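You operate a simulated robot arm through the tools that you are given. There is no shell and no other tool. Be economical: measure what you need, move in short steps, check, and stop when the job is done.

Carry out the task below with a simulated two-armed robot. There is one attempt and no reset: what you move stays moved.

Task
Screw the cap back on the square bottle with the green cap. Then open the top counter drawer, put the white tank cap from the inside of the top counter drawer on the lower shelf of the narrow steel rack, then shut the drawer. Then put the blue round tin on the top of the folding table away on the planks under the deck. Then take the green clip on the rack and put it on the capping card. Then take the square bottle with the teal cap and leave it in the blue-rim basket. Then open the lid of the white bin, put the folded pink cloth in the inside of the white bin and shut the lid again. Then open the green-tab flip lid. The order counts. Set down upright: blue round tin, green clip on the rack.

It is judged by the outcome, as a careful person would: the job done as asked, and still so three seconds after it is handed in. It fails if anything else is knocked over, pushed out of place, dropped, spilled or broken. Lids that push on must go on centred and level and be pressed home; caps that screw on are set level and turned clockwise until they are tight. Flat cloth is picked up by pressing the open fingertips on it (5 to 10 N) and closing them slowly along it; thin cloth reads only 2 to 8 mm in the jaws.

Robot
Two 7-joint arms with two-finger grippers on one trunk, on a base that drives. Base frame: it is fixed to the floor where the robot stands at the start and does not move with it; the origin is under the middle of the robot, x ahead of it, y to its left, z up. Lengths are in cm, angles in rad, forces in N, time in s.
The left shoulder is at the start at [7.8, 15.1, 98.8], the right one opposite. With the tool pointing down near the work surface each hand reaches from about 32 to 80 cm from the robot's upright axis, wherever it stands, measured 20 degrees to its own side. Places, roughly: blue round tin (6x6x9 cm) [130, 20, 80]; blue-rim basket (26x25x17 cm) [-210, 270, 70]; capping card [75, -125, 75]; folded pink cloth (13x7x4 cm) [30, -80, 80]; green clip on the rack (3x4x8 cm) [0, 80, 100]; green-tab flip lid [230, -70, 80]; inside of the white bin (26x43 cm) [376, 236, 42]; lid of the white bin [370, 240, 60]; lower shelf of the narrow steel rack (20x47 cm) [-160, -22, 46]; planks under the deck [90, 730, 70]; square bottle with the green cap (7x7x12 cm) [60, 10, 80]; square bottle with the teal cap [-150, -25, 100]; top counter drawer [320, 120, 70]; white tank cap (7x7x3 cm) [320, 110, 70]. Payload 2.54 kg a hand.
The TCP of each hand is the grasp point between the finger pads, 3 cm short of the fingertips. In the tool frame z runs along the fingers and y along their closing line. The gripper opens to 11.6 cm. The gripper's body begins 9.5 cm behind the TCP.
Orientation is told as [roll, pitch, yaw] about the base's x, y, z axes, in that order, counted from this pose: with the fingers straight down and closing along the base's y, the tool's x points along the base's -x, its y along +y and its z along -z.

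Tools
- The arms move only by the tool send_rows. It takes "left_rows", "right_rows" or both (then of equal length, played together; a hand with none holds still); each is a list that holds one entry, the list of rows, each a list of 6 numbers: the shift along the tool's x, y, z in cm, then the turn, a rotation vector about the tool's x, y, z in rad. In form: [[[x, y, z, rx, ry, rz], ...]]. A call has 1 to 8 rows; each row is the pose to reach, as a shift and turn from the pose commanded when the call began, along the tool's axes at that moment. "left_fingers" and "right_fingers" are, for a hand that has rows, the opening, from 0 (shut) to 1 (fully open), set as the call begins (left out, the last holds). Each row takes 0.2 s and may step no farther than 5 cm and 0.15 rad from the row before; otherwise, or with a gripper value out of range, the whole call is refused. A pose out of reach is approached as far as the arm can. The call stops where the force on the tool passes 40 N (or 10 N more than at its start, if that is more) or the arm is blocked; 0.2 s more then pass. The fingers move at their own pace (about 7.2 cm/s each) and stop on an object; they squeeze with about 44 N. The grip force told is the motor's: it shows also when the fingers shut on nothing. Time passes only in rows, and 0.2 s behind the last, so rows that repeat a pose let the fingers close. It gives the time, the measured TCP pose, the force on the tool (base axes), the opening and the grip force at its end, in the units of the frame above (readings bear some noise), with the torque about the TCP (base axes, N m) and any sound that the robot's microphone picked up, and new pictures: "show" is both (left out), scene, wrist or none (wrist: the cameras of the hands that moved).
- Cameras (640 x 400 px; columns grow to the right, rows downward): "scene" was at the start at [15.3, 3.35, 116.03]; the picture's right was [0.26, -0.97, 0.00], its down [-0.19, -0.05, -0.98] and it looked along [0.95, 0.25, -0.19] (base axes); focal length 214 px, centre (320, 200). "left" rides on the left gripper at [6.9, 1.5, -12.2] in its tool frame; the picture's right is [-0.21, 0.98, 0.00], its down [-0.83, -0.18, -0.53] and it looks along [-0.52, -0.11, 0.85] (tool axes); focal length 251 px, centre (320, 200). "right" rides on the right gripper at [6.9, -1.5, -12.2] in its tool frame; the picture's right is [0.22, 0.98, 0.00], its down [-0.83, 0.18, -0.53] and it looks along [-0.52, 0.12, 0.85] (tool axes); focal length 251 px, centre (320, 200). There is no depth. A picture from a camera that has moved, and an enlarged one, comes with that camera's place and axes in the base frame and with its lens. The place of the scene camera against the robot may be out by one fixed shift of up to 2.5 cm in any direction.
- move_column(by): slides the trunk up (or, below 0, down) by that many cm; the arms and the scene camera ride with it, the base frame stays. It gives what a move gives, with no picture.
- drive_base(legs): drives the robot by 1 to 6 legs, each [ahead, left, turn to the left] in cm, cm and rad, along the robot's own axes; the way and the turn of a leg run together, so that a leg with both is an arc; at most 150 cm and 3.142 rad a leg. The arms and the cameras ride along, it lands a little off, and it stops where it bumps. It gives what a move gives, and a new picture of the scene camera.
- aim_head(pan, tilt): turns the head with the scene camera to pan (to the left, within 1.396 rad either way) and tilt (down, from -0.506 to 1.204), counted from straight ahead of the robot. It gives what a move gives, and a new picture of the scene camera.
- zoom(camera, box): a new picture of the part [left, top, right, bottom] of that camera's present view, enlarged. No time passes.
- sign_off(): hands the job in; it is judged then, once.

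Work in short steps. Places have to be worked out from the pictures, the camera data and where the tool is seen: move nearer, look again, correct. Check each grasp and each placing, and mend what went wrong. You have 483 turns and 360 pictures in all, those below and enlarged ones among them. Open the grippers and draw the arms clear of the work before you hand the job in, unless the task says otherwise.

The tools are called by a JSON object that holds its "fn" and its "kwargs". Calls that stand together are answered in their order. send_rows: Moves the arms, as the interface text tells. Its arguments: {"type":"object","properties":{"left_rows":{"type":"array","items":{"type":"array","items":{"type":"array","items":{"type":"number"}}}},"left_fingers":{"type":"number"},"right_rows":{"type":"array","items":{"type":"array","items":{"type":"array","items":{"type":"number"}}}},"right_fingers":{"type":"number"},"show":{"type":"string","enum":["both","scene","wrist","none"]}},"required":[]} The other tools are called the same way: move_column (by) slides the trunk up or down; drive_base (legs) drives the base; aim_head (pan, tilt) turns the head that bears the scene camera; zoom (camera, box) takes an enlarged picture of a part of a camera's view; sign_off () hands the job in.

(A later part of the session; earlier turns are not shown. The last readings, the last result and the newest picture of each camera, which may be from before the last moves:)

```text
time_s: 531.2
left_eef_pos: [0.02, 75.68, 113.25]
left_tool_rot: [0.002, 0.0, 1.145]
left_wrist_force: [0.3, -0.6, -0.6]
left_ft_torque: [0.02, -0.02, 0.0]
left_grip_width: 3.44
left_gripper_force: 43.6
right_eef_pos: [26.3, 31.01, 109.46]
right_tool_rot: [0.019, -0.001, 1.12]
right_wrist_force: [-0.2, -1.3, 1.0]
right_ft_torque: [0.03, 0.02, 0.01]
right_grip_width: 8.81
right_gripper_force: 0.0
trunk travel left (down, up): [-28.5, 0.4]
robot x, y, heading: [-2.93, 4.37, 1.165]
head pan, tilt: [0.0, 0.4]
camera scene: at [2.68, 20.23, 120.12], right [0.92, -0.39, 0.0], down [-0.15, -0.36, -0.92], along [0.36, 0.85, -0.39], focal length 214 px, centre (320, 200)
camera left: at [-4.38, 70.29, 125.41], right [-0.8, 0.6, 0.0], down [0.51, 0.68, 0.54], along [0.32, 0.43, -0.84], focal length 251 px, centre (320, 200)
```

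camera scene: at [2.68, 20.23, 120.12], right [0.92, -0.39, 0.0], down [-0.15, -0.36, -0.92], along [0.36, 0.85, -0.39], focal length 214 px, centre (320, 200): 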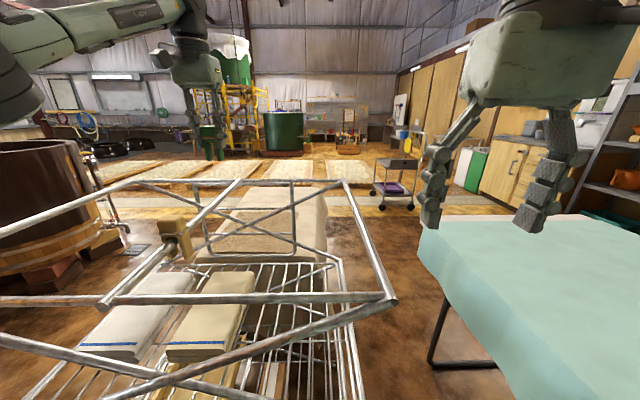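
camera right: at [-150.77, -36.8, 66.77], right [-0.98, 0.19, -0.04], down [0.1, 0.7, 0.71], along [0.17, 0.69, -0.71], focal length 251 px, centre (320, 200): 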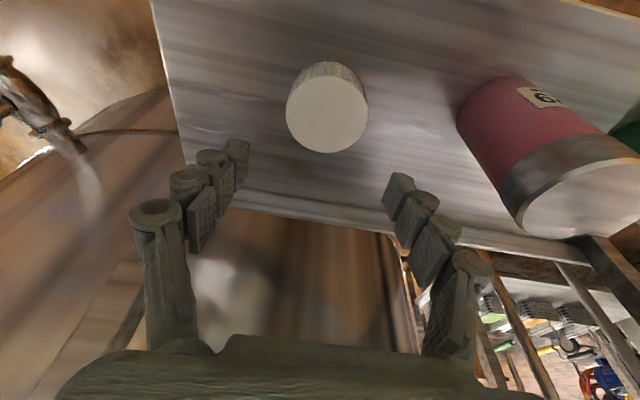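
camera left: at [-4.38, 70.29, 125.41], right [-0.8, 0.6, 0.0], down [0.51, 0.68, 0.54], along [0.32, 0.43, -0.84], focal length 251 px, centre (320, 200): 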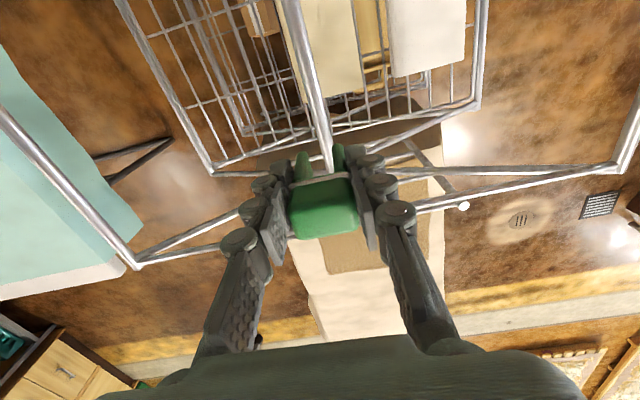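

The clip is free and held upright. I retract the arm.

{"fn": "send_rows", "kwargs": {"left_rows": [[[4.3, -2.2, 0, 0, 0, 0], [8.6, -4.4, 0, 0, 0, 0], [12.9, -6.6, 0, 0, 0, 0], [17.2, -8.8, 0, 0, 0, 0], [21.5, -11, 0, 0, 0, 0], [25.8, -13.2, 0, 0, 0, 0], [30, -15.4, 0, 0, 0, 0], [33, -16, 0, 0, 0, 0]]], "show": "none"}}

{"fn": "drive_base", "kwargs": {"legs": [[-50, -7, 0], [-70, 0, 0], [-70, 0, 0], [0, 0, -1.57]]}}

```text
time_s: 533.0
left_eef_pos: [0.86, 39.29, 113.21]
left_tool_rot: [-0.002, 0.0, 1.145]
left_wrist_force: [-0.3, -0.7, 0.2]
left_ft_torque: [0.02, -0.01, 0.03]
left_grip_width: 3.43
left_gripper_force: 44.0
right_eef_pos: [26.29, 31.21, 109.43]
right_tool_rot: [0.022, 0.001, 1.119]
right_wrist_force: [0.8, 0.6, -0.9]
right_ft_torque: [0.0, 0.02, 0.02]
right_grip_width: 8.82
right_gripper_force: 0.0
trunk travel left (down, up): [-28.5, 0.4]
robot x, y, heading: [-3.43, 5.09, 1.16]
head pan, tilt: [0.0, 0.4]
```

```text
time_s: 546.9
left_eef_pos: [-38.41, -177.63, 113.21]
left_tool_rot: [-0.001, 0.0, -0.473]
left_wrist_force: [0.1, -0.6, 0.5]
left_ft_torque: [-0.01, -0.01, -0.01]
left_grip_width: 3.42
left_gripper_force: 44.0
right_eef_pos: [-47.83, -202.75, 109.4]
right_tool_rot: [0.02, 0.001, -0.496]
right_wrist_force: [-1.0, -0.6, -0.1]
right_ft_torque: [0.06, 0.01, 0.01]
right_grip_width: 8.81
right_gripper_force: 0.0
trunk travel left (down, up): [-28.5, 0.4]
robot x, y, heading: [-73.33, -172.0, -0.451]
head pan, tilt: [0.0, 0.4]
camera scene: at [-58.98, -178.18, 120.11], right [-0.43, -0.9, 0.0], down [-0.35, 0.17, -0.92], along [0.83, -0.4, -0.39], focal length 214 px, centre (320, 200)
```

scene: 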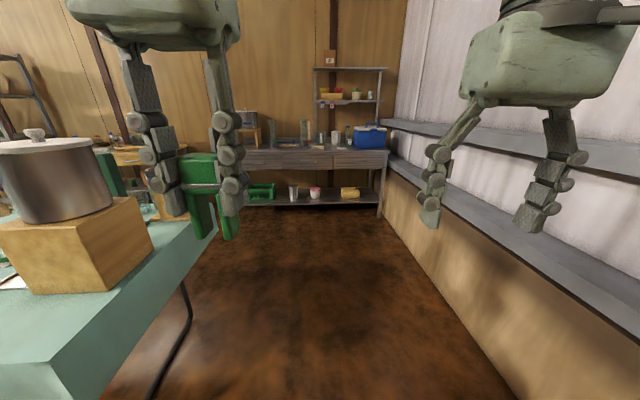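

Clip is secure. On around the table end into the aisle, then face the table by the capping card.

{"fn": "drive_base", "kwargs": {"legs": [[0, 0, 0.04], [85, 0, 0], [85, 0, 0], [0, 0, 1.57], [115, 0, 0], [0, 0, 1.57]]}}

```text
time_s: 569.2
left_eef_pos: [94.8, -127.41, 113.15]
left_tool_rot: [-0.002, 0.0, 2.668]
left_wrist_force: [0.1, 0.4, -0.6]
left_ft_torque: [-0.01, 0.0, 0.03]
left_grip_width: 3.45
left_gripper_force: 44.1
right_eef_pos: [104.05, -102.17, 109.47]
right_tool_rot: [0.019, -0.001, 2.646]
right_wrist_force: [-0.6, 0.2, 0.2]
right_ft_torque: [-0.01, 0.03, -0.02]
right_grip_width: 8.81
right_gripper_force: 0.1
trunk travel left (down, up): [-28.5, 0.4]
robot x, y, heading: [129.09, -133.0, 2.697]
head pan, tilt: [0.0, 0.4]
camera scene: at [114.25, -124.84, 120.11], right [0.43, 0.9, 0.0], down [0.35, -0.17, -0.92], along [-0.83, 0.4, -0.39], focal length 214 px, centre (320, 200)
```

scene: 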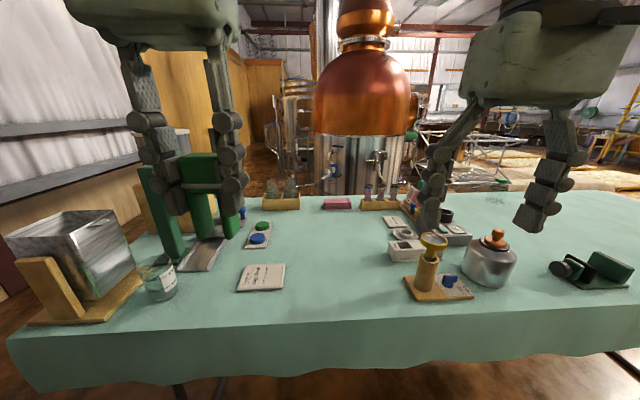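

Several cards are on the table. I zoom to read them.

{"fn": "zoom", "kwargs": {"camera": "scene", "box": [220, 190, 320, 300]}}

{"fn": "zoom", "kwargs": {"camera": "scene", "box": [360, 180, 500, 310]}}

```text
3.64 times, centred on (270, 245) of scene
camera zoom: at [114.25, -124.84, 120.11], right [0.43, 0.9, 0.0], down [0.35, -0.17, -0.92], along [-0.83, 0.4, -0.39], focal length 780 px, centre (502, 36)
```

zoom: 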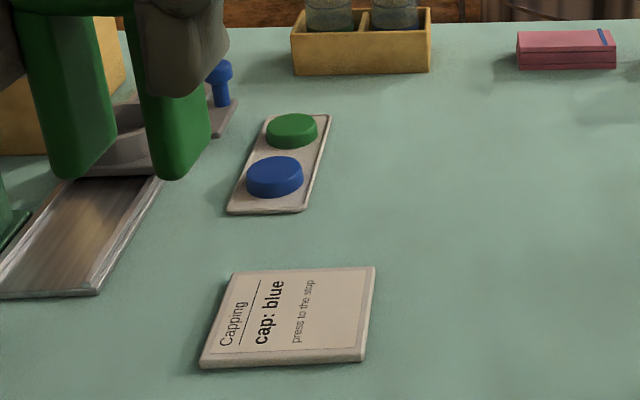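

```text
3.08 times, centred on (430, 245) of scene
camera zoom: at [114.25, -124.84, 120.11], right [0.43, 0.9, 0.0], down [0.35, -0.17, -0.92], along [-0.83, 0.4, -0.39], focal length 660 px, centre (-18, 62)
```

zoom: 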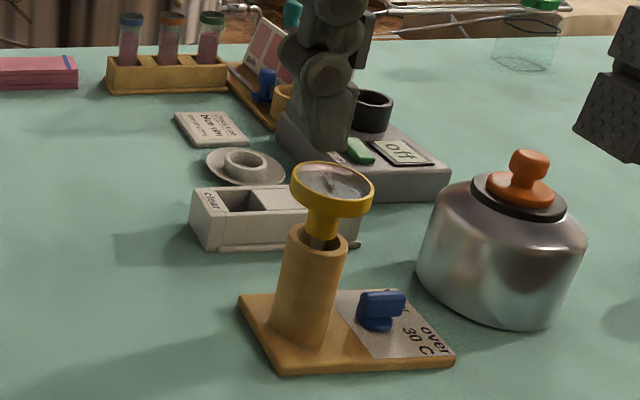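

The capping card is the one at about [62.8, -119]. I drive 14 cm forward and bring the clip above it.

{"fn": "drive_base", "kwargs": {"legs": [[14, 0, 0.03]]}}

{"fn": "send_rows", "kwargs": {"left_rows": [[[-4, 1, 2, 0, 0, 0], [-8, 2, 5, 0, 0, 0], [-12, 3, 8, 0, 0, 0], [-16, 4, 11, 0, 0, 0], [-16, 4, 14, 0, 0, 0]]], "show": "both"}}

```text
time_s: 570.5
left_eef_pos: [81.79, -122.35, 113.28]
left_tool_rot: [-0.001, 0.001, 2.701]
left_wrist_force: [0.5, 0.0, 0.0]
left_ft_torque: [0.01, -0.04, -0.01]
left_grip_width: 3.39
left_gripper_force: 43.8
right_eef_pos: [90.28, -97.03, 109.37]
right_tool_rot: [0.018, 0.002, 2.676]
right_wrist_force: [-0.5, -0.2, -0.8]
right_ft_torque: [0.0, -0.07, 0.0]
right_grip_width: 8.82
right_gripper_force: 0.0
trunk travel left (down, up): [-28.5, 0.4]
robot x, y, heading: [116.34, -126.5, 2.723]
head pan, tilt: [0.0, 0.4]
camera scene: at [101.26, -119.35, 120.09], right [0.41, 0.91, 0.0], down [0.36, -0.16, -0.92], along [-0.84, 0.37, -0.39], focal length 214 px, centre (320, 200)
```

scene: 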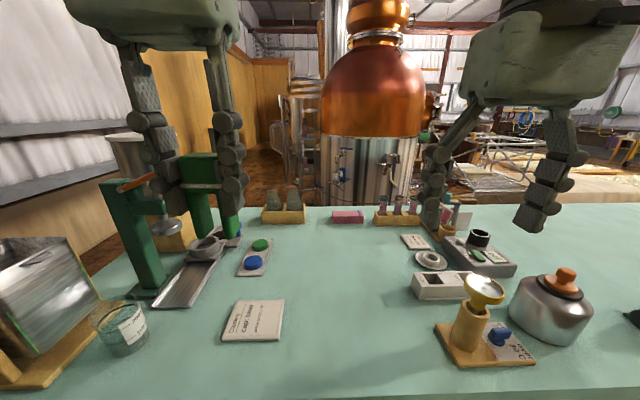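

```text
refused: row 2 steps farther than a row can; nothing moved
```

I repeat with smaller steps.

{"fn": "send_rows", "kwargs": {"left_rows": [[[-3.6, 1, 2, 0, 0, 0], [-7.2, 2, 4.5, 0, 0, 0], [-10.9, 3, 7, 0, 0, 0], [-14.6, 4, 9.5, 0, 0, 0], [-18.2, 5, 12, 0, 0, 0], [-18.2, 5, 15, 0, 0, 0], [-18.2, 5, 18, 0, 0, 0]]], "show": "both"}}

```text
time_s: 572.1
left_eef_pos: [63.25, -119.04, 95.21]
left_tool_rot: [-0.002, 0.0, 2.698]
left_wrist_force: [-0.7, 0.6, 0.0]
left_ft_torque: [0.0, -0.01, 0.02]
left_grip_width: 3.44
left_gripper_force: 44.0
right_eef_pos: [90.28, -97.11, 109.37]
right_tool_rot: [0.02, -0.001, 2.676]
right_wrist_force: [0.8, 0.0, -0.5]
right_ft_torque: [-0.01, -0.02, -0.01]
right_grip_width: 8.82
right_gripper_force: 0.0
trunk travel left (down, up): [-28.5, 0.4]
robot x, y, heading: [116.22, -126.56, 2.722]
head pan, tilt: [0.0, 0.4]
camera scene: at [101.3, -119.38, 120.11], right [0.41, 0.91, 0.0], down [0.36, -0.16, -0.92], along [-0.84, 0.37, -0.39], focal length 214 px, centre (320, 200)
camera left: at [68.74, -123.18, 107.24], right [-0.61, -0.79, 0.0], down [-0.67, 0.52, 0.53], along [-0.42, 0.33, -0.85], focal length 251 px, centre (320, 200)
```

scene: 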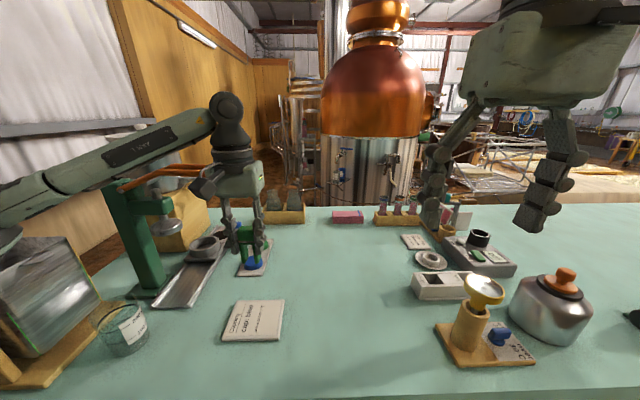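
left: 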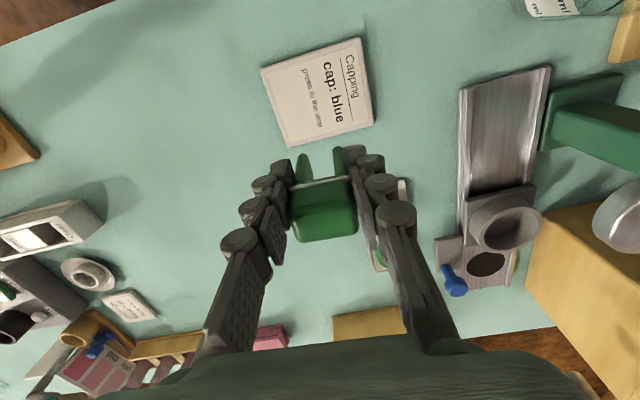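

The card's centre is at about [64.9, -119.8]. I shift back 1.8 cm and lower.

{"fn": "send_rows", "kwargs": {"left_rows": [[[0.9, 0, 3.5, 0, 0, 0], [1.8, 0, 7, 0, 0, 0], [1.8, 0, 10, 0, 0, 0], [1.8, 0, 12, 0, 0, 0]]], "show": "both"}}

```text
time_s: 573.1
left_eef_pos: [65.05, -119.96, 83.02]
left_tool_rot: [-0.003, -0.001, 2.7]
left_wrist_force: [-0.7, 0.4, -0.7]
left_ft_torque: [-0.01, 0.01, 0.0]
left_grip_width: 3.41
left_gripper_force: 43.9
right_eef_pos: [90.35, -96.99, 109.42]
right_tool_rot: [0.018, -0.001, 2.676]
right_wrist_force: [-0.4, 0.0, -0.4]
right_ft_torque: [0.05, -0.01, 0.0]
right_grip_width: 8.83
right_gripper_force: 0.0
trunk travel left (down, up): [-28.5, 0.4]
robot x, y, heading: [116.6, -126.55, 2.72]
head pan, tilt: [0.0, 0.4]
camera scene: at [101.32, -119.38, 120.11], right [0.41, 0.91, 0.0], down [0.36, -0.16, -0.92], along [-0.84, 0.37, -0.39], focal length 214 px, centre (320, 200)
camera left: at [70.6, -123.98, 95.13], right [-0.61, -0.79, 0.0], down [-0.67, 0.52, 0.53], along [-0.42, 0.33, -0.85], focal length 251 px, centre (320, 200)
```

scene: 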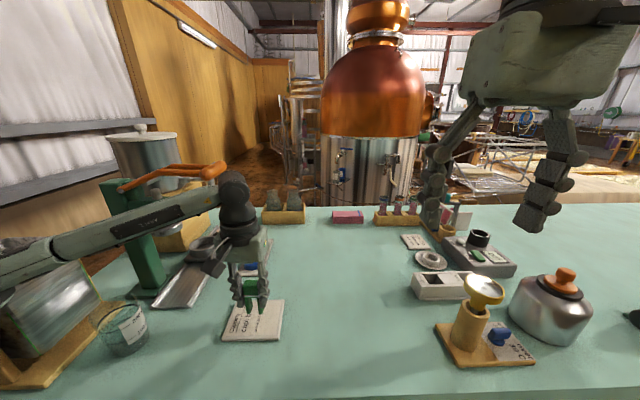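
left: 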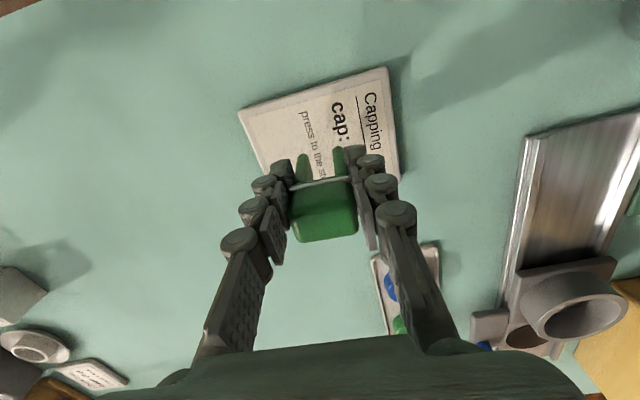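

The foot point lies on the card. I lower gently to contact.

{"fn": "send_rows", "kwargs": {"left_rows": [[[0, 0, 0.6, 0, 0, 0], [0, 0, 1.2, 0, 0, 0]]], "show": "none"}}

{"fn": "send_rows", "kwargs": {"left_rows": [[[0, 0, 0.3, 0, 0, 0], [0, 0, 0.6, 0, 0, 0]]], "show": "none"}}

```text
time_s: 573.7
left_eef_pos: [64.99, -119.94, 81.98]
left_tool_rot: [-0.001, -0.001, 2.7]
left_wrist_force: [0.6, -0.6, -0.4]
left_ft_torque: [0.01, 0.01, 0.01]
left_grip_width: 3.45
left_gripper_force: 43.9
right_eef_pos: [90.48, -97.02, 109.43]
right_tool_rot: [0.019, 0.001, 2.677]
right_wrist_force: [0.6, -0.4, -0.2]
right_ft_torque: [0.01, -0.02, 0.02]
right_grip_width: 8.83
right_gripper_force: 0.1
trunk travel left (down, up): [-28.5, 0.4]
robot x, y, heading: [116.37, -127.11, 2.722]
head pan, tilt: [0.0, 0.4]
```

```text
time_s: 574.3
left_eef_pos: [64.84, -119.82, 81.3]
left_tool_rot: [-0.002, 0.0, 2.699]
left_wrist_force: [-1.1, -0.4, 1.2]
left_ft_torque: [-0.02, -0.05, -0.02]
left_grip_width: 3.42
left_gripper_force: 44.3
right_eef_pos: [90.43, -97.0, 109.42]
right_tool_rot: [0.018, 0.001, 2.677]
right_wrist_force: [0.1, 0.3, -0.9]
right_ft_torque: [0.0, -0.01, -0.02]
right_grip_width: 8.83
right_gripper_force: 0.2
trunk travel left (down, up): [-28.5, 0.4]
robot x, y, heading: [116.76, -126.72, 2.722]
head pan, tilt: [0.0, 0.4]
```

{"fn": "send_rows", "kwargs": {"left_rows": [[[0, 0, 0.2, 0, 0, 0], [0, 0, 0.4, 0, 0, 0]]], "show": "none"}}

```text
time_s: 574.9
left_eef_pos: [64.94, -119.9, 81.06]
left_tool_rot: [0.0, 0.0, 2.699]
left_wrist_force: [0.0, -0.6, 0.0]
left_ft_torque: [-0.01, -0.01, 0.01]
left_grip_width: 3.42
left_gripper_force: 44.3
right_eef_pos: [90.42, -97.04, 109.43]
right_tool_rot: [0.018, -0.001, 2.678]
right_wrist_force: [0.1, 0.2, -0.3]
right_ft_torque: [-0.02, 0.0, -0.02]
right_grip_width: 8.82
right_gripper_force: 0.1
trunk travel left (down, up): [-28.5, 0.4]
robot x, y, heading: [116.56, -126.75, 2.719]
head pan, tilt: [0.0, 0.4]
```

No contact yet; continue down slowly.

{"fn": "send_rows", "kwargs": {"left_rows": [[[0, 0, 0.3, 0, 0, 0], [0, 0, 0.6, 0, 0, 0]]], "show": "none"}}

{"fn": "zoom", "kwargs": {"camera": "scene", "box": [200, 230, 300, 350]}}

```text
time_s: 575.5
left_eef_pos: [64.94, -119.84, 80.93]
left_tool_rot: [-0.004, -0.011, 2.699]
left_wrist_force: [1.7, -6.8, 35.4]
left_ft_torque: [-0.27, 0.12, 0.04]
left_grip_width: 3.41
left_gripper_force: 43.8
right_eef_pos: [90.6, -97.14, 109.56]
right_tool_rot: [0.023, -0.004, 2.678]
right_wrist_force: [0.9, -0.2, -0.4]
right_ft_torque: [0.02, 0.02, -0.01]
right_grip_width: 8.83
right_gripper_force: 0.0
trunk travel left (down, up): [-28.5, 0.4]
robot x, y, heading: [116.53, -126.72, 2.726]
head pan, tilt: [0.0, 0.4]
```

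```text
3.33 times, centred on (250, 290) of scene
camera zoom: at [101.61, -119.48, 120.23], right [0.41, 0.91, 0.0], down [0.35, -0.16, -0.92], along [-0.84, 0.37, -0.39], focal length 715 px, centre (553, -100)
```

zoom: 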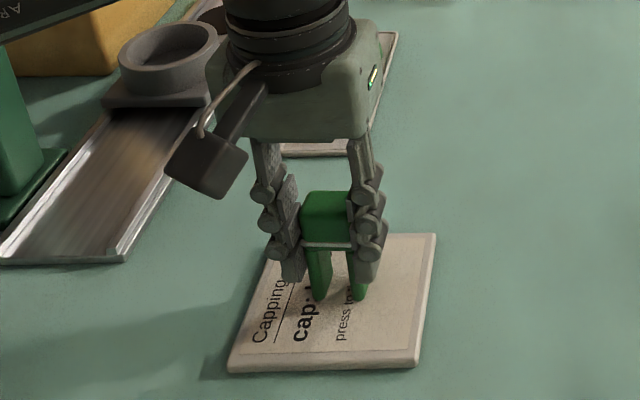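

Feet are on the card. I ease off and open the fingers.

{"fn": "send_rows", "kwargs": {"left_rows": [[[0, 0, -0.35, 0, 0, 0], [0, 0, -0.35, 0, 0, 0]]], "show": "none"}}

{"fn": "send_rows", "kwargs": {"left_rows": [[[0, 0, 0, 0, 0, 0], [0, 0, 0, 0, 0, 0], [0, 0, 0, 0, 0, 0], [0, 0, -3, 0, 0, 0], [0, 0, -7, 0, 0, 0], [0, 0, -11.5, 0, 0, 0], [0, 0, -16, 0, 0, 0]]], "left_fingers": 0.6, "show": "both"}}

```text
time_s: 576.1
left_eef_pos: [64.85, -119.71, 80.83]
left_tool_rot: [-0.003, -0.005, 2.699]
left_wrist_force: [-4.2, 0.5, 25.8]
left_ft_torque: [0.11, 0.41, 0.01]
left_grip_width: 3.4
left_gripper_force: 44.2
right_eef_pos: [90.63, -97.08, 109.43]
right_tool_rot: [0.022, -0.002, 2.677]
right_wrist_force: [0.3, 0.0, 1.4]
right_ft_torque: [0.02, -0.03, 0.0]
right_grip_width: 8.82
right_gripper_force: 0.0
trunk travel left (down, up): [-28.5, 0.4]
robot x, y, heading: [116.82, -126.7, 2.725]
head pan, tilt: [0.0, 0.4]
```

```text
time_s: 577.7
left_eef_pos: [64.67, -120.04, 96.69]
left_tool_rot: [-0.002, 0.0, 2.699]
left_wrist_force: [-0.5, -0.4, -0.2]
left_ft_torque: [0.03, -0.01, -0.03]
left_grip_width: 6.97
left_gripper_force: 0.0
right_eef_pos: [90.54, -97.09, 109.36]
right_tool_rot: [0.021, -0.001, 2.678]
right_wrist_force: [-0.1, 0.0, -0.7]
right_ft_torque: [0.0, -0.04, 0.02]
right_grip_width: 8.82
right_gripper_force: 0.1
trunk travel left (down, up): [-28.5, 0.4]
robot x, y, heading: [116.56, -126.79, 2.719]
head pan, tilt: [0.0, 0.4]
camera scene: at [101.38, -119.38, 120.12], right [0.41, 0.91, 0.0], down [0.35, -0.16, -0.92], along [-0.84, 0.37, -0.39], focal length 214 px, centre (320, 200)
camera left: at [70.26, -124.2, 108.79], right [-0.61, -0.79, 0.0], down [-0.67, 0.52, 0.53], along [-0.42, 0.33, -0.85], focal length 251 px, centre (320, 200)
```

scene: 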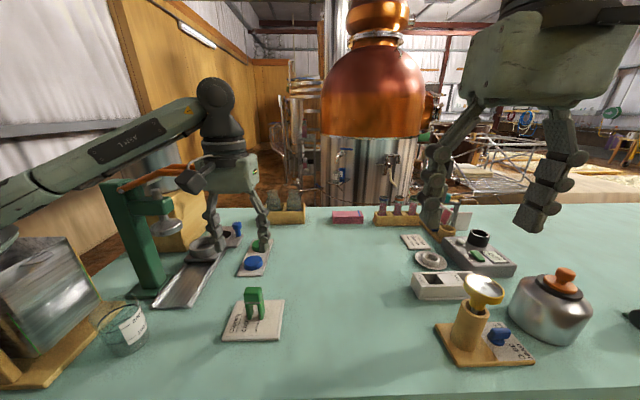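
left: 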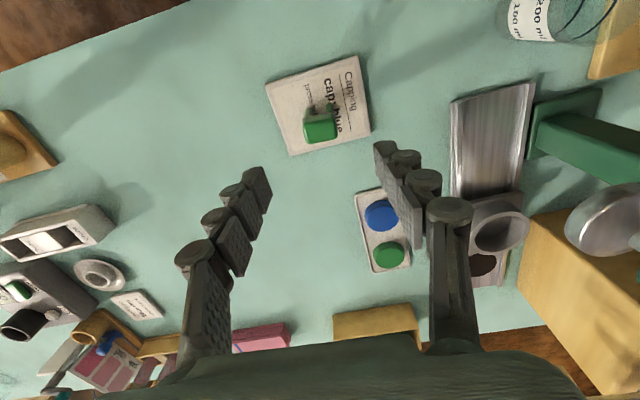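

The clip stands upright on the capping card. I raise and retract the hand, then drive to the narrow steel rack for the teal-capped bottle.

{"fn": "send_rows", "kwargs": {"left_rows": [[[4, -1, -4, 0, 0, 0], [8, -2, -8, 0, 0, 0], [12.5, -3, -10, 0, 0, 0], [17, -4, -12, 0, 0, 0]]], "left_fingers": 1, "show": "none"}}

{"fn": "drive_base", "kwargs": {"legs": [[-13, 0, 0], [0, 0, 1.57], [118, 0, 0], [0, 0, -1.55], [85, 0, 0], [85, 0, 0]]}}

```text
refused: row 1 steps farther than a row can; nothing moved
```

```text
time_s: 600.6
left_eef_pos: [-128.61, -176.79, 96.58]
left_tool_rot: [-0.002, 0.001, 2.764]
left_wrist_force: [0.0, 0.3, -0.6]
left_ft_torque: [0.01, -0.01, 0.0]
left_grip_width: 6.94
left_gripper_force: 0.2
right_eef_pos: [-104.3, -152.15, 109.4]
right_tool_rot: [0.022, 0.001, 2.739]
right_wrist_force: [0.6, -0.2, 0.7]
right_ft_torque: [0.01, -0.04, 0.01]
right_grip_width: 8.82
right_gripper_force: 0.1
trunk travel left (down, up): [-28.5, 0.4]
robot x, y, heading: [-76.61, -180.49, 2.789]
head pan, tilt: [0.0, 0.4]
camera scene: at [-92.03, -173.72, 120.11], right [0.35, 0.94, 0.0], down [0.37, -0.14, -0.92], along [-0.86, 0.32, -0.39], focal length 214 px, centre (320, 200)
```

scene: 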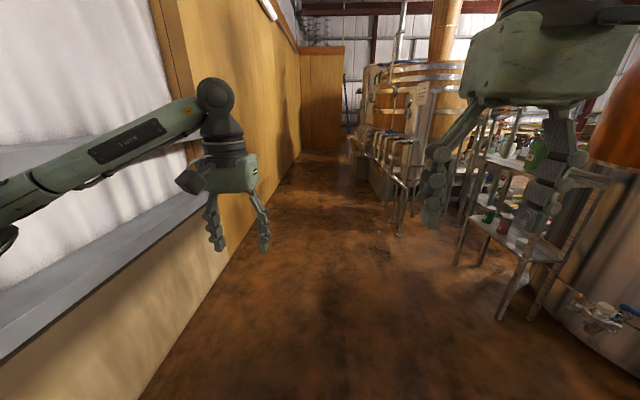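

The arm row was refused but the drive met nothing. I retract the left hand now.

{"fn": "send_rows", "kwargs": {"left_rows": [[[3.5, -0.7, -3, 0, 0, 0], [7, -1.4, -6, 0, 0, 0], [10.5, -2.1, -9, 0, 0, 0], [14, -2.8, -12, 0, 0, 0], [17.5, -3.5, -14, 0, 0, 0]]], "left_fingers": 1, "show": "none"}}

{"fn": "drive_base", "kwargs": {"legs": [[0, 0, -0.05], [70, 0, 0], [70, 0, 0], [0, 0, -1.57]]}}

```text
time_s: 601.8
left_eef_pos: [-110.79, -180.04, 110.86]
left_tool_rot: [-0.002, 0.001, 2.765]
left_wrist_force: [-0.3, 0.8, 0.4]
left_ft_torque: [-0.01, 0.01, -0.02]
left_grip_width: 11.61
left_gripper_force: 0.0
right_eef_pos: [-104.41, -152.15, 109.42]
right_tool_rot: [0.02, 0.0, 2.741]
right_wrist_force: [0.2, -0.1, 0.7]
right_ft_torque: [-0.01, 0.0, -0.03]
right_grip_width: 8.82
right_gripper_force: 0.1
trunk travel left (down, up): [-28.5, 0.4]
robot x, y, heading: [-76.43, -180.36, 2.787]
head pan, tilt: [0.0, 0.4]
```

```text
time_s: 613.4
left_eef_pos: [-201.65, -91.57, 110.77]
left_tool_rot: [-0.002, 0.001, 1.137]
left_wrist_force: [0.0, -0.4, 0.4]
left_ft_torque: [-0.04, -0.04, 0.04]
left_grip_width: 11.6
left_gripper_force: 0.2
right_eef_pos: [-174.34, -99.64, 109.42]
right_tool_rot: [0.021, 0.0, 1.114]
right_wrist_force: [-0.4, 0.4, -0.1]
right_ft_torque: [-0.02, 0.01, -0.03]
right_grip_width: 8.83
right_gripper_force: 0.0
trunk travel left (down, up): [-28.5, 0.4]
robot x, y, heading: [-203.55, -126.14, 1.161]
head pan, tilt: [0.0, 0.4]
camera scene: at [-197.95, -110.31, 120.11], right [0.92, -0.4, 0.0], down [-0.16, -0.36, -0.92], along [0.37, 0.84, -0.39], focal length 214 px, centre (320, 200)
```

scene: 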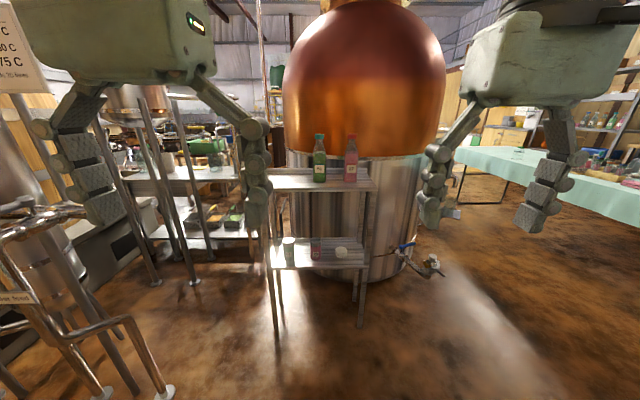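

The bottle with the teal cap is the left one on the top shelf. I drive closer, a little to the right, so the left hand is in front of it.

{"fn": "drive_base", "kwargs": {"legs": [[53, -15, 0]]}}

```text
time_s: 616.5
left_eef_pos: [-166.33, -48.88, 110.78]
left_tool_rot: [0.0, -0.001, 1.124]
left_wrist_force: [-0.4, 0.5, -0.4]
left_ft_torque: [0.01, -0.02, -0.02]
left_grip_width: 11.61
left_gripper_force: 0.1
right_eef_pos: [-138.96, -57.29, 109.37]
right_tool_rot: [0.021, 0.001, 1.102]
right_wrist_force: [-0.2, 0.3, 0.7]
right_ft_torque: [-0.02, 0.0, -0.02]
right_grip_width: 8.83
right_gripper_force: 0.0
trunk travel left (down, up): [-28.5, 0.4]
robot x, y, heading: [-169.13, -83.07, 1.144]
head pan, tilt: [0.0, 0.4]
camera scene: at [-162.76, -67.68, 120.1], right [0.91, -0.41, 0.0], down [-0.16, -0.36, -0.92], along [0.38, 0.84, -0.39], focal length 214 px, centre (320, 200)
```

scene: 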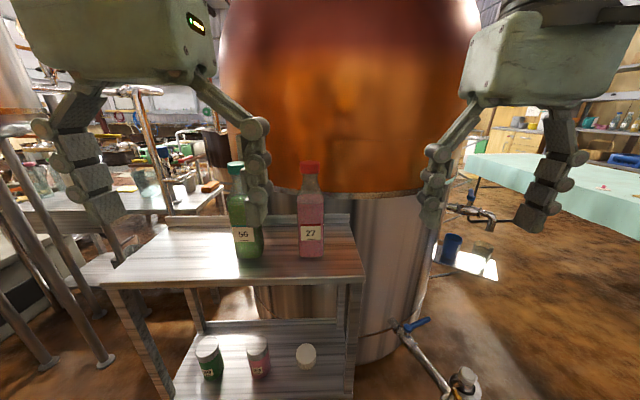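

The bottle's base is at about [-160.5, -22.6]. I pitch the left hand and line it up in front of the bottle.

{"fn": "send_rows", "kwargs": {"left_rows": [[[-1.6, 1.2, 2.4, 0, -0.12, 0], [-3.2, 2.4, 4.8, 0, -0.24, 0], [-4.8, 3.6, 7.2, 0, -0.36, 0], [-6.4, 4.8, 9.6, 0, -0.48, 0], [-8, 6.1, 12, 0, -0.6, 0], [-8, 6.1, 12.8, 0, -0.6, 0]]], "show": "wrist"}}

```text
time_s: 618.0
left_eef_pos: [-167.44, -37.93, 99.01]
left_tool_rot: [-0.002, -0.6, 1.126]
left_wrist_force: [1.0, -0.2, 0.4]
left_ft_torque: [-0.01, 0.02, 0.0]
left_grip_width: 11.61
left_gripper_force: 0.0
left hand out of reach, approached as far as the arm can: row 5, 6
right_eef_pos: [-139.01, -57.28, 109.53]
right_tool_rot: [0.02, 0.002, 1.104]
right_wrist_force: [-0.3, -0.1, 0.6]
right_ft_torque: [0.0, 0.03, 0.02]
right_grip_width: 8.81
right_gripper_force: 0.1
trunk travel left (down, up): [-28.5, 0.4]
robot x, y, heading: [-168.64, -83.38, 1.149]
head pan, tilt: [0.0, 0.4]
camera left: at [-174.4, -48.46, 105.1], right [-0.81, 0.58, 0.12], down [0.33, 0.27, 0.91], along [0.5, 0.77, -0.4], focal length 251 px, centre (320, 200)
```

left: 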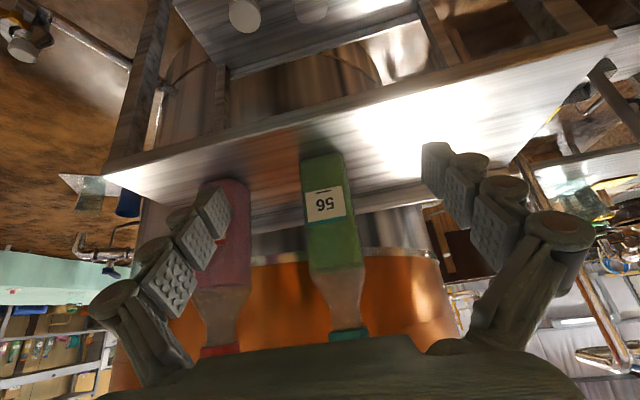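

By the wrist camera the bottle is about 14.5 cm ahead and 0.9 cm to the hand's right. I advance most of the way and check.

{"fn": "send_rows", "kwargs": {"left_rows": [[[-2.2, -0.5, 2, 0, 0, 0], [-4.4, -0.9, 4, 0, 0, 0], [-6.6, -0.9, 6, 0, 0, 0], [-8.5, -0.9, 7.8, 0, 0, 0], [-8.5, -0.9, 7.8, 0, 0, 0]]], "show": "wrist"}}

```text
time_s: 619.1
left_eef_pos: [-161.79, -27.74, 97.18]
left_tool_rot: [-0.002, -0.6, 1.126]
left_wrist_force: [0.5, -0.1, 0.2]
left_ft_torque: [-0.01, -0.03, 0.02]
left_grip_width: 11.63
left_gripper_force: 0.2
right_eef_pos: [-138.9, -57.3, 109.44]
right_tool_rot: [0.02, 0.0, 1.102]
right_wrist_force: [0.4, 0.4, 0.7]
right_ft_torque: [0.02, -0.03, -0.06]
right_grip_width: 8.83
right_gripper_force: 0.0
trunk travel left (down, up): [-28.5, 0.4]
robot x, y, heading: [-169.35, -83.44, 1.15]
head pan, tilt: [0.0, 0.4]
camera left: at [-168.77, -38.38, 103.31], right [-0.81, 0.58, 0.12], down [0.33, 0.26, 0.91], along [0.5, 0.77, -0.4], focal length 251 px, centre (320, 200)
```

left: 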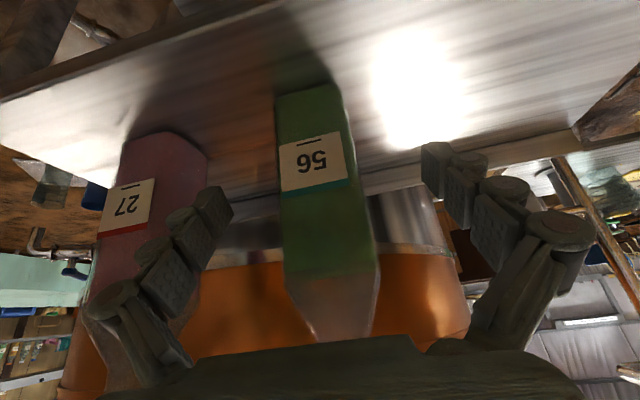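

Good alignment. I narrow the opening a little, go 4.5 cm further, and look.

{"fn": "send_rows", "kwargs": {"left_rows": [[[-1.2, 0.1, 0.8, 0, 0, 0], [-2.5, 0.2, 1.7, 0, 0, 0], [-3.7, 0.2, 2.5, 0, 0, 0], [-3.7, 0.2, 2.5, 0, 0, 0]]], "left_fingers": 0.8, "show": "wrist"}}

```text
time_s: 620.1
left_eef_pos: [-159.85, -23.82, 97.46]
left_tool_rot: [-0.003, -0.6, 1.126]
left_wrist_force: [-0.2, 0.0, 0.1]
left_ft_torque: [0.07, -0.03, 0.01]
left_grip_width: 9.28
left_gripper_force: 0.0
right_eef_pos: [-138.99, -57.3, 109.42]
right_tool_rot: [0.018, -0.002, 1.103]
right_wrist_force: [-0.6, -0.2, 0.2]
right_ft_torque: [-0.01, 0.03, -0.05]
right_grip_width: 8.82
right_gripper_force: 0.0
trunk travel left (down, up): [-28.5, 0.4]
robot x, y, heading: [-168.96, -83.61, 1.146]
head pan, tilt: [0.0, 0.4]
camera left: at [-166.91, -34.34, 103.35], right [-0.81, 0.58, 0.12], down [0.33, 0.26, 0.91], along [0.5, 0.77, -0.4], focal length 251 px, centre (320, 200)
```

left: 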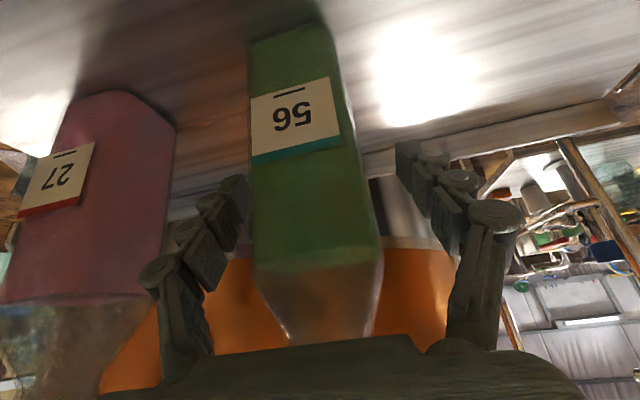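

Another 3.5 cm forward for a full grip, then close.

{"fn": "send_rows", "kwargs": {"left_rows": [[[-1.5, 0, 1, 0, 0, 0], [-2.9, 0, 2, 0, 0, 0], [-2.9, 0, 2, 0, 0, 0]]], "show": "none"}}

{"fn": "send_rows", "kwargs": {"left_rows": [[[0, 0, 0, 0, 0, 0], [0, 0, 0, 0, 0, 0], [0, 0, 0, 0, 0, 0], [0, 0, 0, 0, 0, 0]]], "left_fingers": 0, "show": "wrist"}}

```text
time_s: 621.0
left_eef_pos: [-158.57, -20.76, 97.19]
left_tool_rot: [-0.001, -0.6, 1.126]
left_wrist_force: [0.0, -0.7, -0.8]
left_ft_torque: [-0.03, -0.01, 0.0]
left_grip_width: 9.3
left_gripper_force: 0.0
right_eef_pos: [-138.93, -57.27, 109.45]
right_tool_rot: [0.018, -0.001, 1.102]
right_wrist_force: [-0.4, 0.5, -0.8]
right_ft_torque: [-0.01, -0.04, -0.02]
right_grip_width: 8.83
right_gripper_force: 0.0
trunk travel left (down, up): [-28.5, 0.4]
robot x, y, heading: [-169.15, -83.18, 1.149]
head pan, tilt: [0.0, 0.4]
```

```text
time_s: 622.0
left_eef_pos: [-158.51, -20.57, 97.31]
left_tool_rot: [-0.003, -0.599, 1.126]
left_wrist_force: [-0.7, 0.8, 1.4]
left_ft_torque: [-0.08, 0.08, -0.03]
left_grip_width: 5.69
left_gripper_force: 44.2
right_eef_pos: [-138.91, -57.25, 109.5]
right_tool_rot: [0.018, 0.001, 1.103]
right_wrist_force: [0.5, -0.1, -0.5]
right_ft_torque: [0.02, -0.01, -0.01]
right_grip_width: 8.81
right_gripper_force: 0.0
trunk travel left (down, up): [-28.5, 0.4]
robot x, y, heading: [-168.7, -83.28, 1.145]
head pan, tilt: [0.0, 0.4]
camera left: at [-165.47, -31.19, 103.25], right [-0.81, 0.58, 0.12], down [0.33, 0.27, 0.91], along [0.49, 0.77, -0.4], focal length 251 px, centre (320, 200)
```

left: 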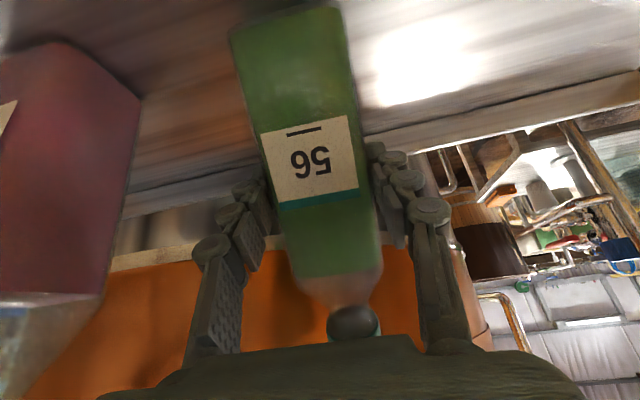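

Held (5.7 cm). I lift it 6 cm.

{"fn": "send_rows", "kwargs": {"left_rows": [[[-1.1, 0, -1.65, 0, 0, 0], [-2.3, 0, -3.3, 0, 0, 0], [-3.4, 0, -5, 0, 0, 0], [-3.4, 0, -5, 0, 0, 0]]], "show": "both"}}

```text
time_s: 623.0
left_eef_pos: [-158.54, -20.81, 103.33]
left_tool_rot: [-0.003, -0.598, 1.124]
left_wrist_force: [-0.3, 0.0, -6.1]
left_ft_torque: [-0.07, 0.06, -0.01]
left_grip_width: 5.68
left_gripper_force: 44.0
right_eef_pos: [-138.91, -57.24, 109.44]
right_tool_rot: [0.018, 0.0, 1.103]
right_wrist_force: [-0.2, -0.1, 0.2]
right_ft_torque: [0.01, 0.03, 0.0]
right_grip_width: 8.86
right_gripper_force: 0.1
trunk travel left (down, up): [-28.5, 0.4]
robot x, y, heading: [-169.16, -83.29, 1.141]
head pan, tilt: [0.0, 0.4]
camera scene: at [-162.77, -67.64, 120.1], right [0.91, -0.41, 0.0], down [-0.16, -0.36, -0.92], along [0.38, 0.84, -0.39], focal length 214 px, centre (320, 200)
camera left: at [-165.46, -31.3, 109.42], right [-0.81, 0.58, 0.12], down [0.33, 0.27, 0.91], along [0.49, 0.77, -0.4], focal length 251 px, centre (320, 200)
```

scene: 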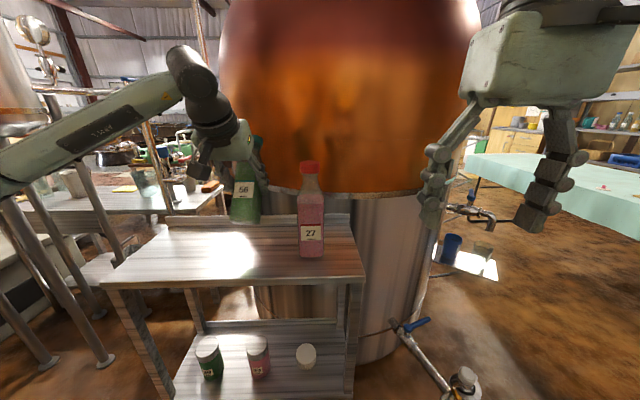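
left: 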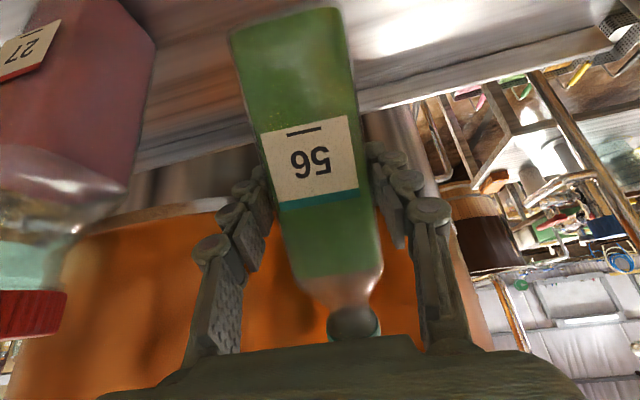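

The bottle is held, about 0.6 kg. I pull it back from the shelf and look toward where the basket should be.

{"fn": "send_rows", "kwargs": {"left_rows": [[[3.3, 0, -2.3, 0, 0, 0], [6.6, 0, -4.5, 0, 0, 0], [9.9, 0, -6.8, 0, 0, 0], [13.2, -1, -9, 0, 0, 0], [16.5, -2, -11.3, 0, 0, 0], [19, -3, -13, 0, 0, 0]]], "show": "none"}}

{"fn": "drive_base", "kwargs": {"legs": [[-25, 0, 0]]}}

{"fn": "zoom", "kwargs": {"camera": "scene", "box": [60, 80, 280, 260]}}

```text
time_s: 624.4
left_eef_pos: [-165.9, -42.82, 103.6]
left_tool_rot: [-0.002, -0.601, 1.128]
left_wrist_force: [-0.8, 0.0, -5.6]
left_ft_torque: [-0.12, 0.02, -0.03]
left_grip_width: 5.67
left_gripper_force: 43.2
right_eef_pos: [-139.01, -57.27, 109.35]
right_tool_rot: [0.021, 0.001, 1.103]
right_wrist_force: [-0.2, -0.7, 0.7]
right_ft_torque: [-0.02, 0.02, 0.02]
right_grip_width: 8.83
right_gripper_force: 0.0
trunk travel left (down, up): [-28.5, 0.4]
robot x, y, heading: [-168.68, -83.08, 1.151]
head pan, tilt: [0.0, 0.4]
```

```text
time_s: 626.2
left_eef_pos: [-176.12, -65.96, 103.5]
left_tool_rot: [-0.003, -0.6, 1.121]
left_wrist_force: [0.2, -0.2, -6.2]
left_ft_torque: [-0.09, 0.01, -0.01]
left_grip_width: 5.68
left_gripper_force: 43.8
right_eef_pos: [-149.36, -80.56, 109.33]
right_tool_rot: [0.02, -0.001, 1.097]
right_wrist_force: [-0.3, -0.1, 0.5]
right_ft_torque: [0.04, -0.01, -0.02]
right_grip_width: 8.82
right_gripper_force: 0.0
trunk travel left (down, up): [-28.5, 0.4]
robot x, y, heading: [-178.95, -106.43, 1.143]
head pan, tilt: [0.0, 0.4]
camera scene: at [-173.15, -90.83, 120.12], right [0.91, -0.41, 0.0], down [-0.16, -0.35, -0.92], along [0.38, 0.84, -0.39], focal length 214 px, centre (320, 200)
```

scene: 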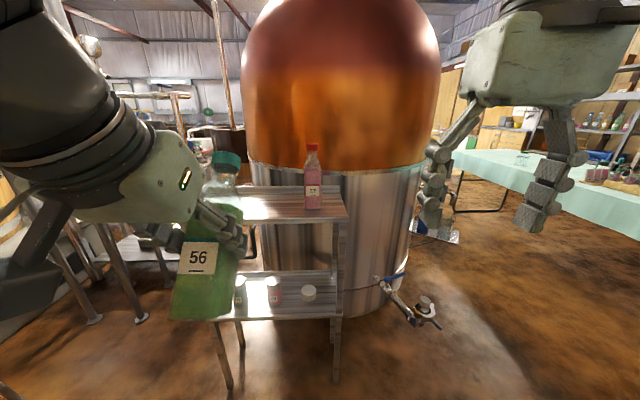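

```text
2.22 times, centred on (170, 170) of scene
camera zoom: at [-173.15, -90.83, 120.12], right [0.91, -0.41, 0.0], down [-0.16, -0.35, -0.92], along [0.38, 0.84, -0.39], focal length 477 px, centre (653, 267)
```

zoom: 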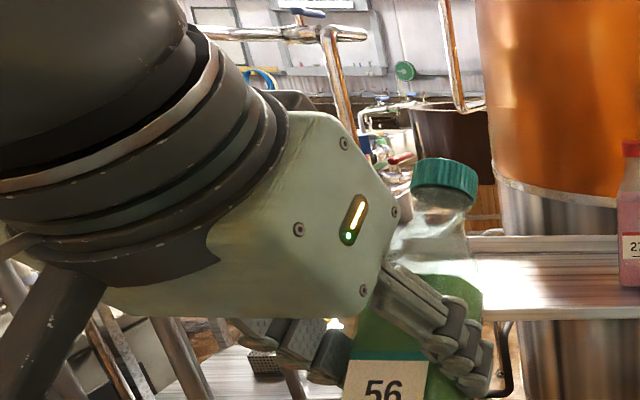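

I take the known way: back around the table's right end and up the aisle.

{"fn": "drive_base", "kwargs": {"legs": [[0, 0, -1.55], [100, -20, 0], [100, 0, 0], [93, 0, 0], [0, 0, 1.57]]}}

```text
time_s: 648.4
left_eef_pos: [81.72, -201.33, 103.59]
left_tool_rot: [-0.003, -0.599, 1.111]
left_wrist_force: [0.5, 0.6, -6.3]
left_ft_torque: [-0.13, 0.06, -0.02]
left_grip_width: 5.67
left_gripper_force: 44.0
right_eef_pos: [108.39, -216.33, 109.42]
right_tool_rot: [0.019, -0.001, 1.088]
right_wrist_force: [0.0, -0.8, 1.1]
right_ft_torque: [0.0, 0.0, 0.0]
right_grip_width: 8.83
right_gripper_force: 0.1
trunk travel left (down, up): [-28.5, 0.4]
robot x, y, heading: [77.91, -242.04, 1.132]
head pan, tilt: [0.0, 0.4]
camera scene: at [84.4, -226.37, 120.1], right [0.91, -0.42, 0.0], down [-0.16, -0.35, -0.92], along [0.39, 0.83, -0.39], focal length 214 px, centre (320, 200)
```

scene: 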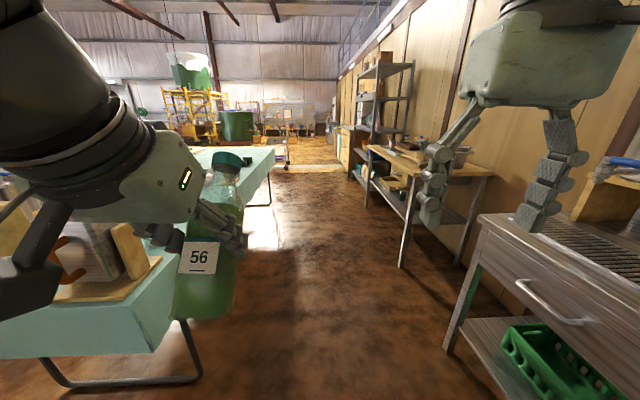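

Straight up the aisle, keeping slightly to the right.

{"fn": "drive_base", "kwargs": {"legs": [[0, 0, 0.035], [130, -6, 0], [130, 0, 0], [128, 0, 0], [0, 0, 1.57]]}}

```text
time_s: 671.3
left_eef_pos: [190.7, 116.52, 103.67]
left_tool_rot: [-0.002, -0.6, 2.724]
left_wrist_force: [0.0, 0.3, -6.0]
left_ft_torque: [-0.02, -0.11, -0.01]
left_grip_width: 5.65
left_gripper_force: 43.7
right_eef_pos: [204.46, 143.74, 109.36]
right_tool_rot: [0.018, -0.001, 2.7]
right_wrist_force: [0.1, 0.1, -0.7]
right_ft_torque: [0.0, -0.01, 0.0]
right_grip_width: 8.82
right_gripper_force: 0.1
trunk travel left (down, up): [-28.5, 0.4]
robot x, y, heading: [231.57, 114.54, 2.749]
head pan, tilt: [0.0, 0.4]
camera scene: at [216.01, 121.63, 120.1], right [0.38, 0.92, 0.0], down [0.36, -0.15, -0.92], along [-0.85, 0.35, -0.39], focal length 214 px, centre (320, 200)
```

scene: 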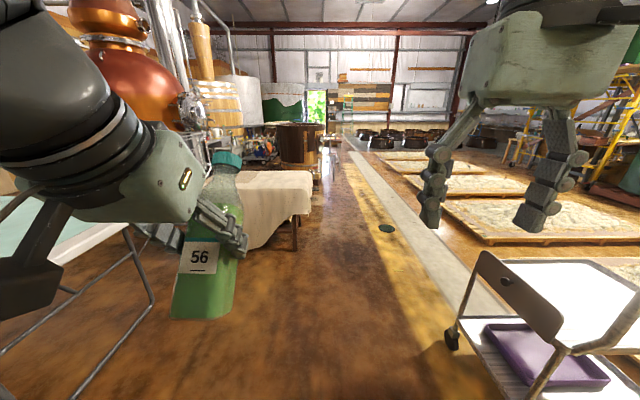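

Open floor ahead between the cloth-covered table and the beds. I drive 270 cm on, drifting right a little.

{"fn": "drive_base", "kwargs": {"legs": [[140, -22, 0], [120, -12, 0]]}}

{"fn": "zoom", "kwargs": {"camera": "scene", "box": [160, 60, 440, 260]}}

```text
time_s: 684.1
left_eef_pos: [-34.57, 249.72, 103.65]
left_tool_rot: [-0.003, -0.598, 2.727]
left_wrist_force: [-0.6, 0.3, -4.5]
left_ft_torque: [-0.05, -0.11, 0.08]
left_grip_width: 5.67
left_gripper_force: 43.7
right_eef_pos: [-20.92, 276.97, 109.44]
right_tool_rot: [0.019, -0.001, 2.702]
right_wrist_force: [0.0, -0.3, -0.8]
right_ft_torque: [0.02, -0.03, 0.01]
right_grip_width: 8.8
right_gripper_force: 0.1
trunk travel left (down, up): [-28.5, 0.4]
robot x, y, heading: [6.33, 247.9, 2.746]
head pan, tilt: [0.0, 0.4]
camera scene: at [-9.33, 254.97, 120.1], right [0.38, 0.92, 0.0], down [0.36, -0.15, -0.92], along [-0.85, 0.35, -0.39], focal length 214 px, centre (320, 200)
```

scene: 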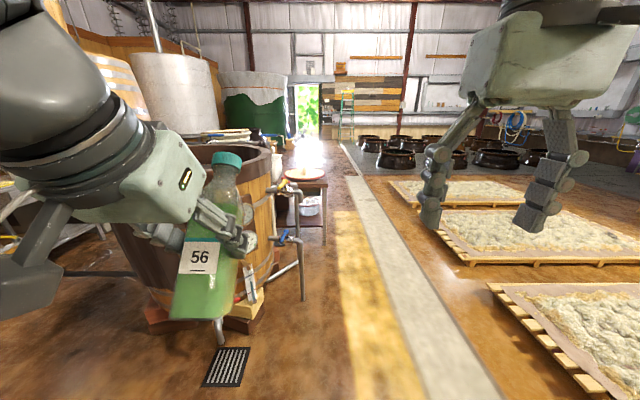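

```text
2.00 times, centred on (300, 160) of scene
camera zoom: at [-9.33, 254.97, 120.1], right [0.38, 0.92, 0.0], down [0.36, -0.15, -0.92], along [-0.85, 0.35, -0.39], focal length 429 px, centre (360, 280)
```

zoom: 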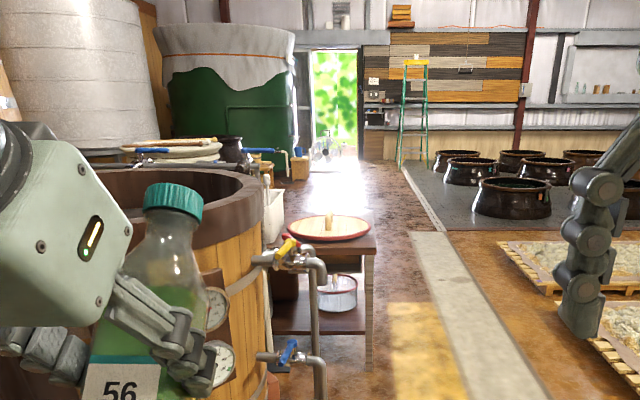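

A dark table with a red-rimmed tray and something white stands beyond the barrel; the basket is probably there. I go on further, keeping to the right, and look.

{"fn": "drive_base", "kwargs": {"legs": [[100, -70, 0], [40, 0, 0]]}}

{"fn": "aim_head", "kwargs": {"pan": 0.9, "tilt": 0.4}}

```text
time_s: 693.4
left_eef_pos: [-138.03, 367.86, 103.47]
left_tool_rot: [-0.004, -0.598, 2.729]
left_wrist_force: [-0.3, 0.0, -4.7]
left_ft_torque: [-0.05, -0.12, 0.02]
left_grip_width: 5.65
left_gripper_force: 44.0
right_eef_pos: [-124.31, 395.28, 109.42]
right_tool_rot: [0.019, 0.0, 2.704]
right_wrist_force: [0.0, -0.4, -0.8]
right_ft_torque: [-0.01, -0.02, 0.0]
right_grip_width: 8.81
right_gripper_force: 0.1
trunk travel left (down, up): [-28.5, 0.4]
robot x, y, heading: [-96.92, 366.48, 2.75]
head pan, tilt: [0.0, 0.4]
camera scene: at [-112.68, 373.22, 120.09], right [0.38, 0.93, 0.0], down [0.36, -0.15, -0.92], along [-0.85, 0.35, -0.39], focal length 214 px, centre (320, 200)
```

scene: 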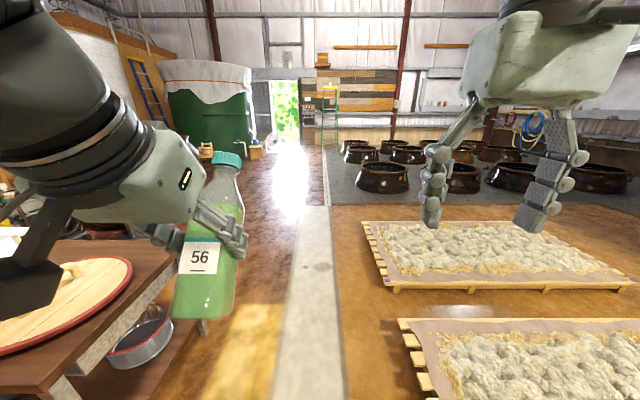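

```text
time_s: 694.6
left_eef_pos: [-137.86, 367.85, 103.54]
left_tool_rot: [-0.002, -0.598, 2.73]
left_wrist_force: [0.8, -0.2, -5.8]
left_ft_torque: [-0.03, -0.11, 0.02]
left_grip_width: 5.67
left_gripper_force: 43.9
right_eef_pos: [-124.18, 395.34, 109.41]
right_tool_rot: [0.019, 0.001, 2.705]
right_wrist_force: [-0.3, -0.3, 0.4]
right_ft_torque: [0.03, -0.02, -0.01]
right_grip_width: 8.81
right_gripper_force: 0.0
trunk travel left (down, up): [-28.5, 0.4]
robot x, y, heading: [-97.2, 366.45, 2.752]
head pan, tilt: [0.901, 0.4]
camera scene: at [-112.15, 365.16, 120.1], right [-0.49, 0.87, 0.0], down [0.34, 0.19, -0.92], along [-0.8, -0.45, -0.39], focal length 214 px, centre (320, 200)
```

scene: 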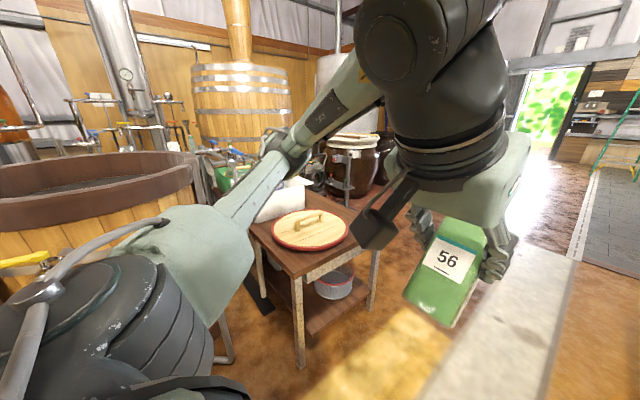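

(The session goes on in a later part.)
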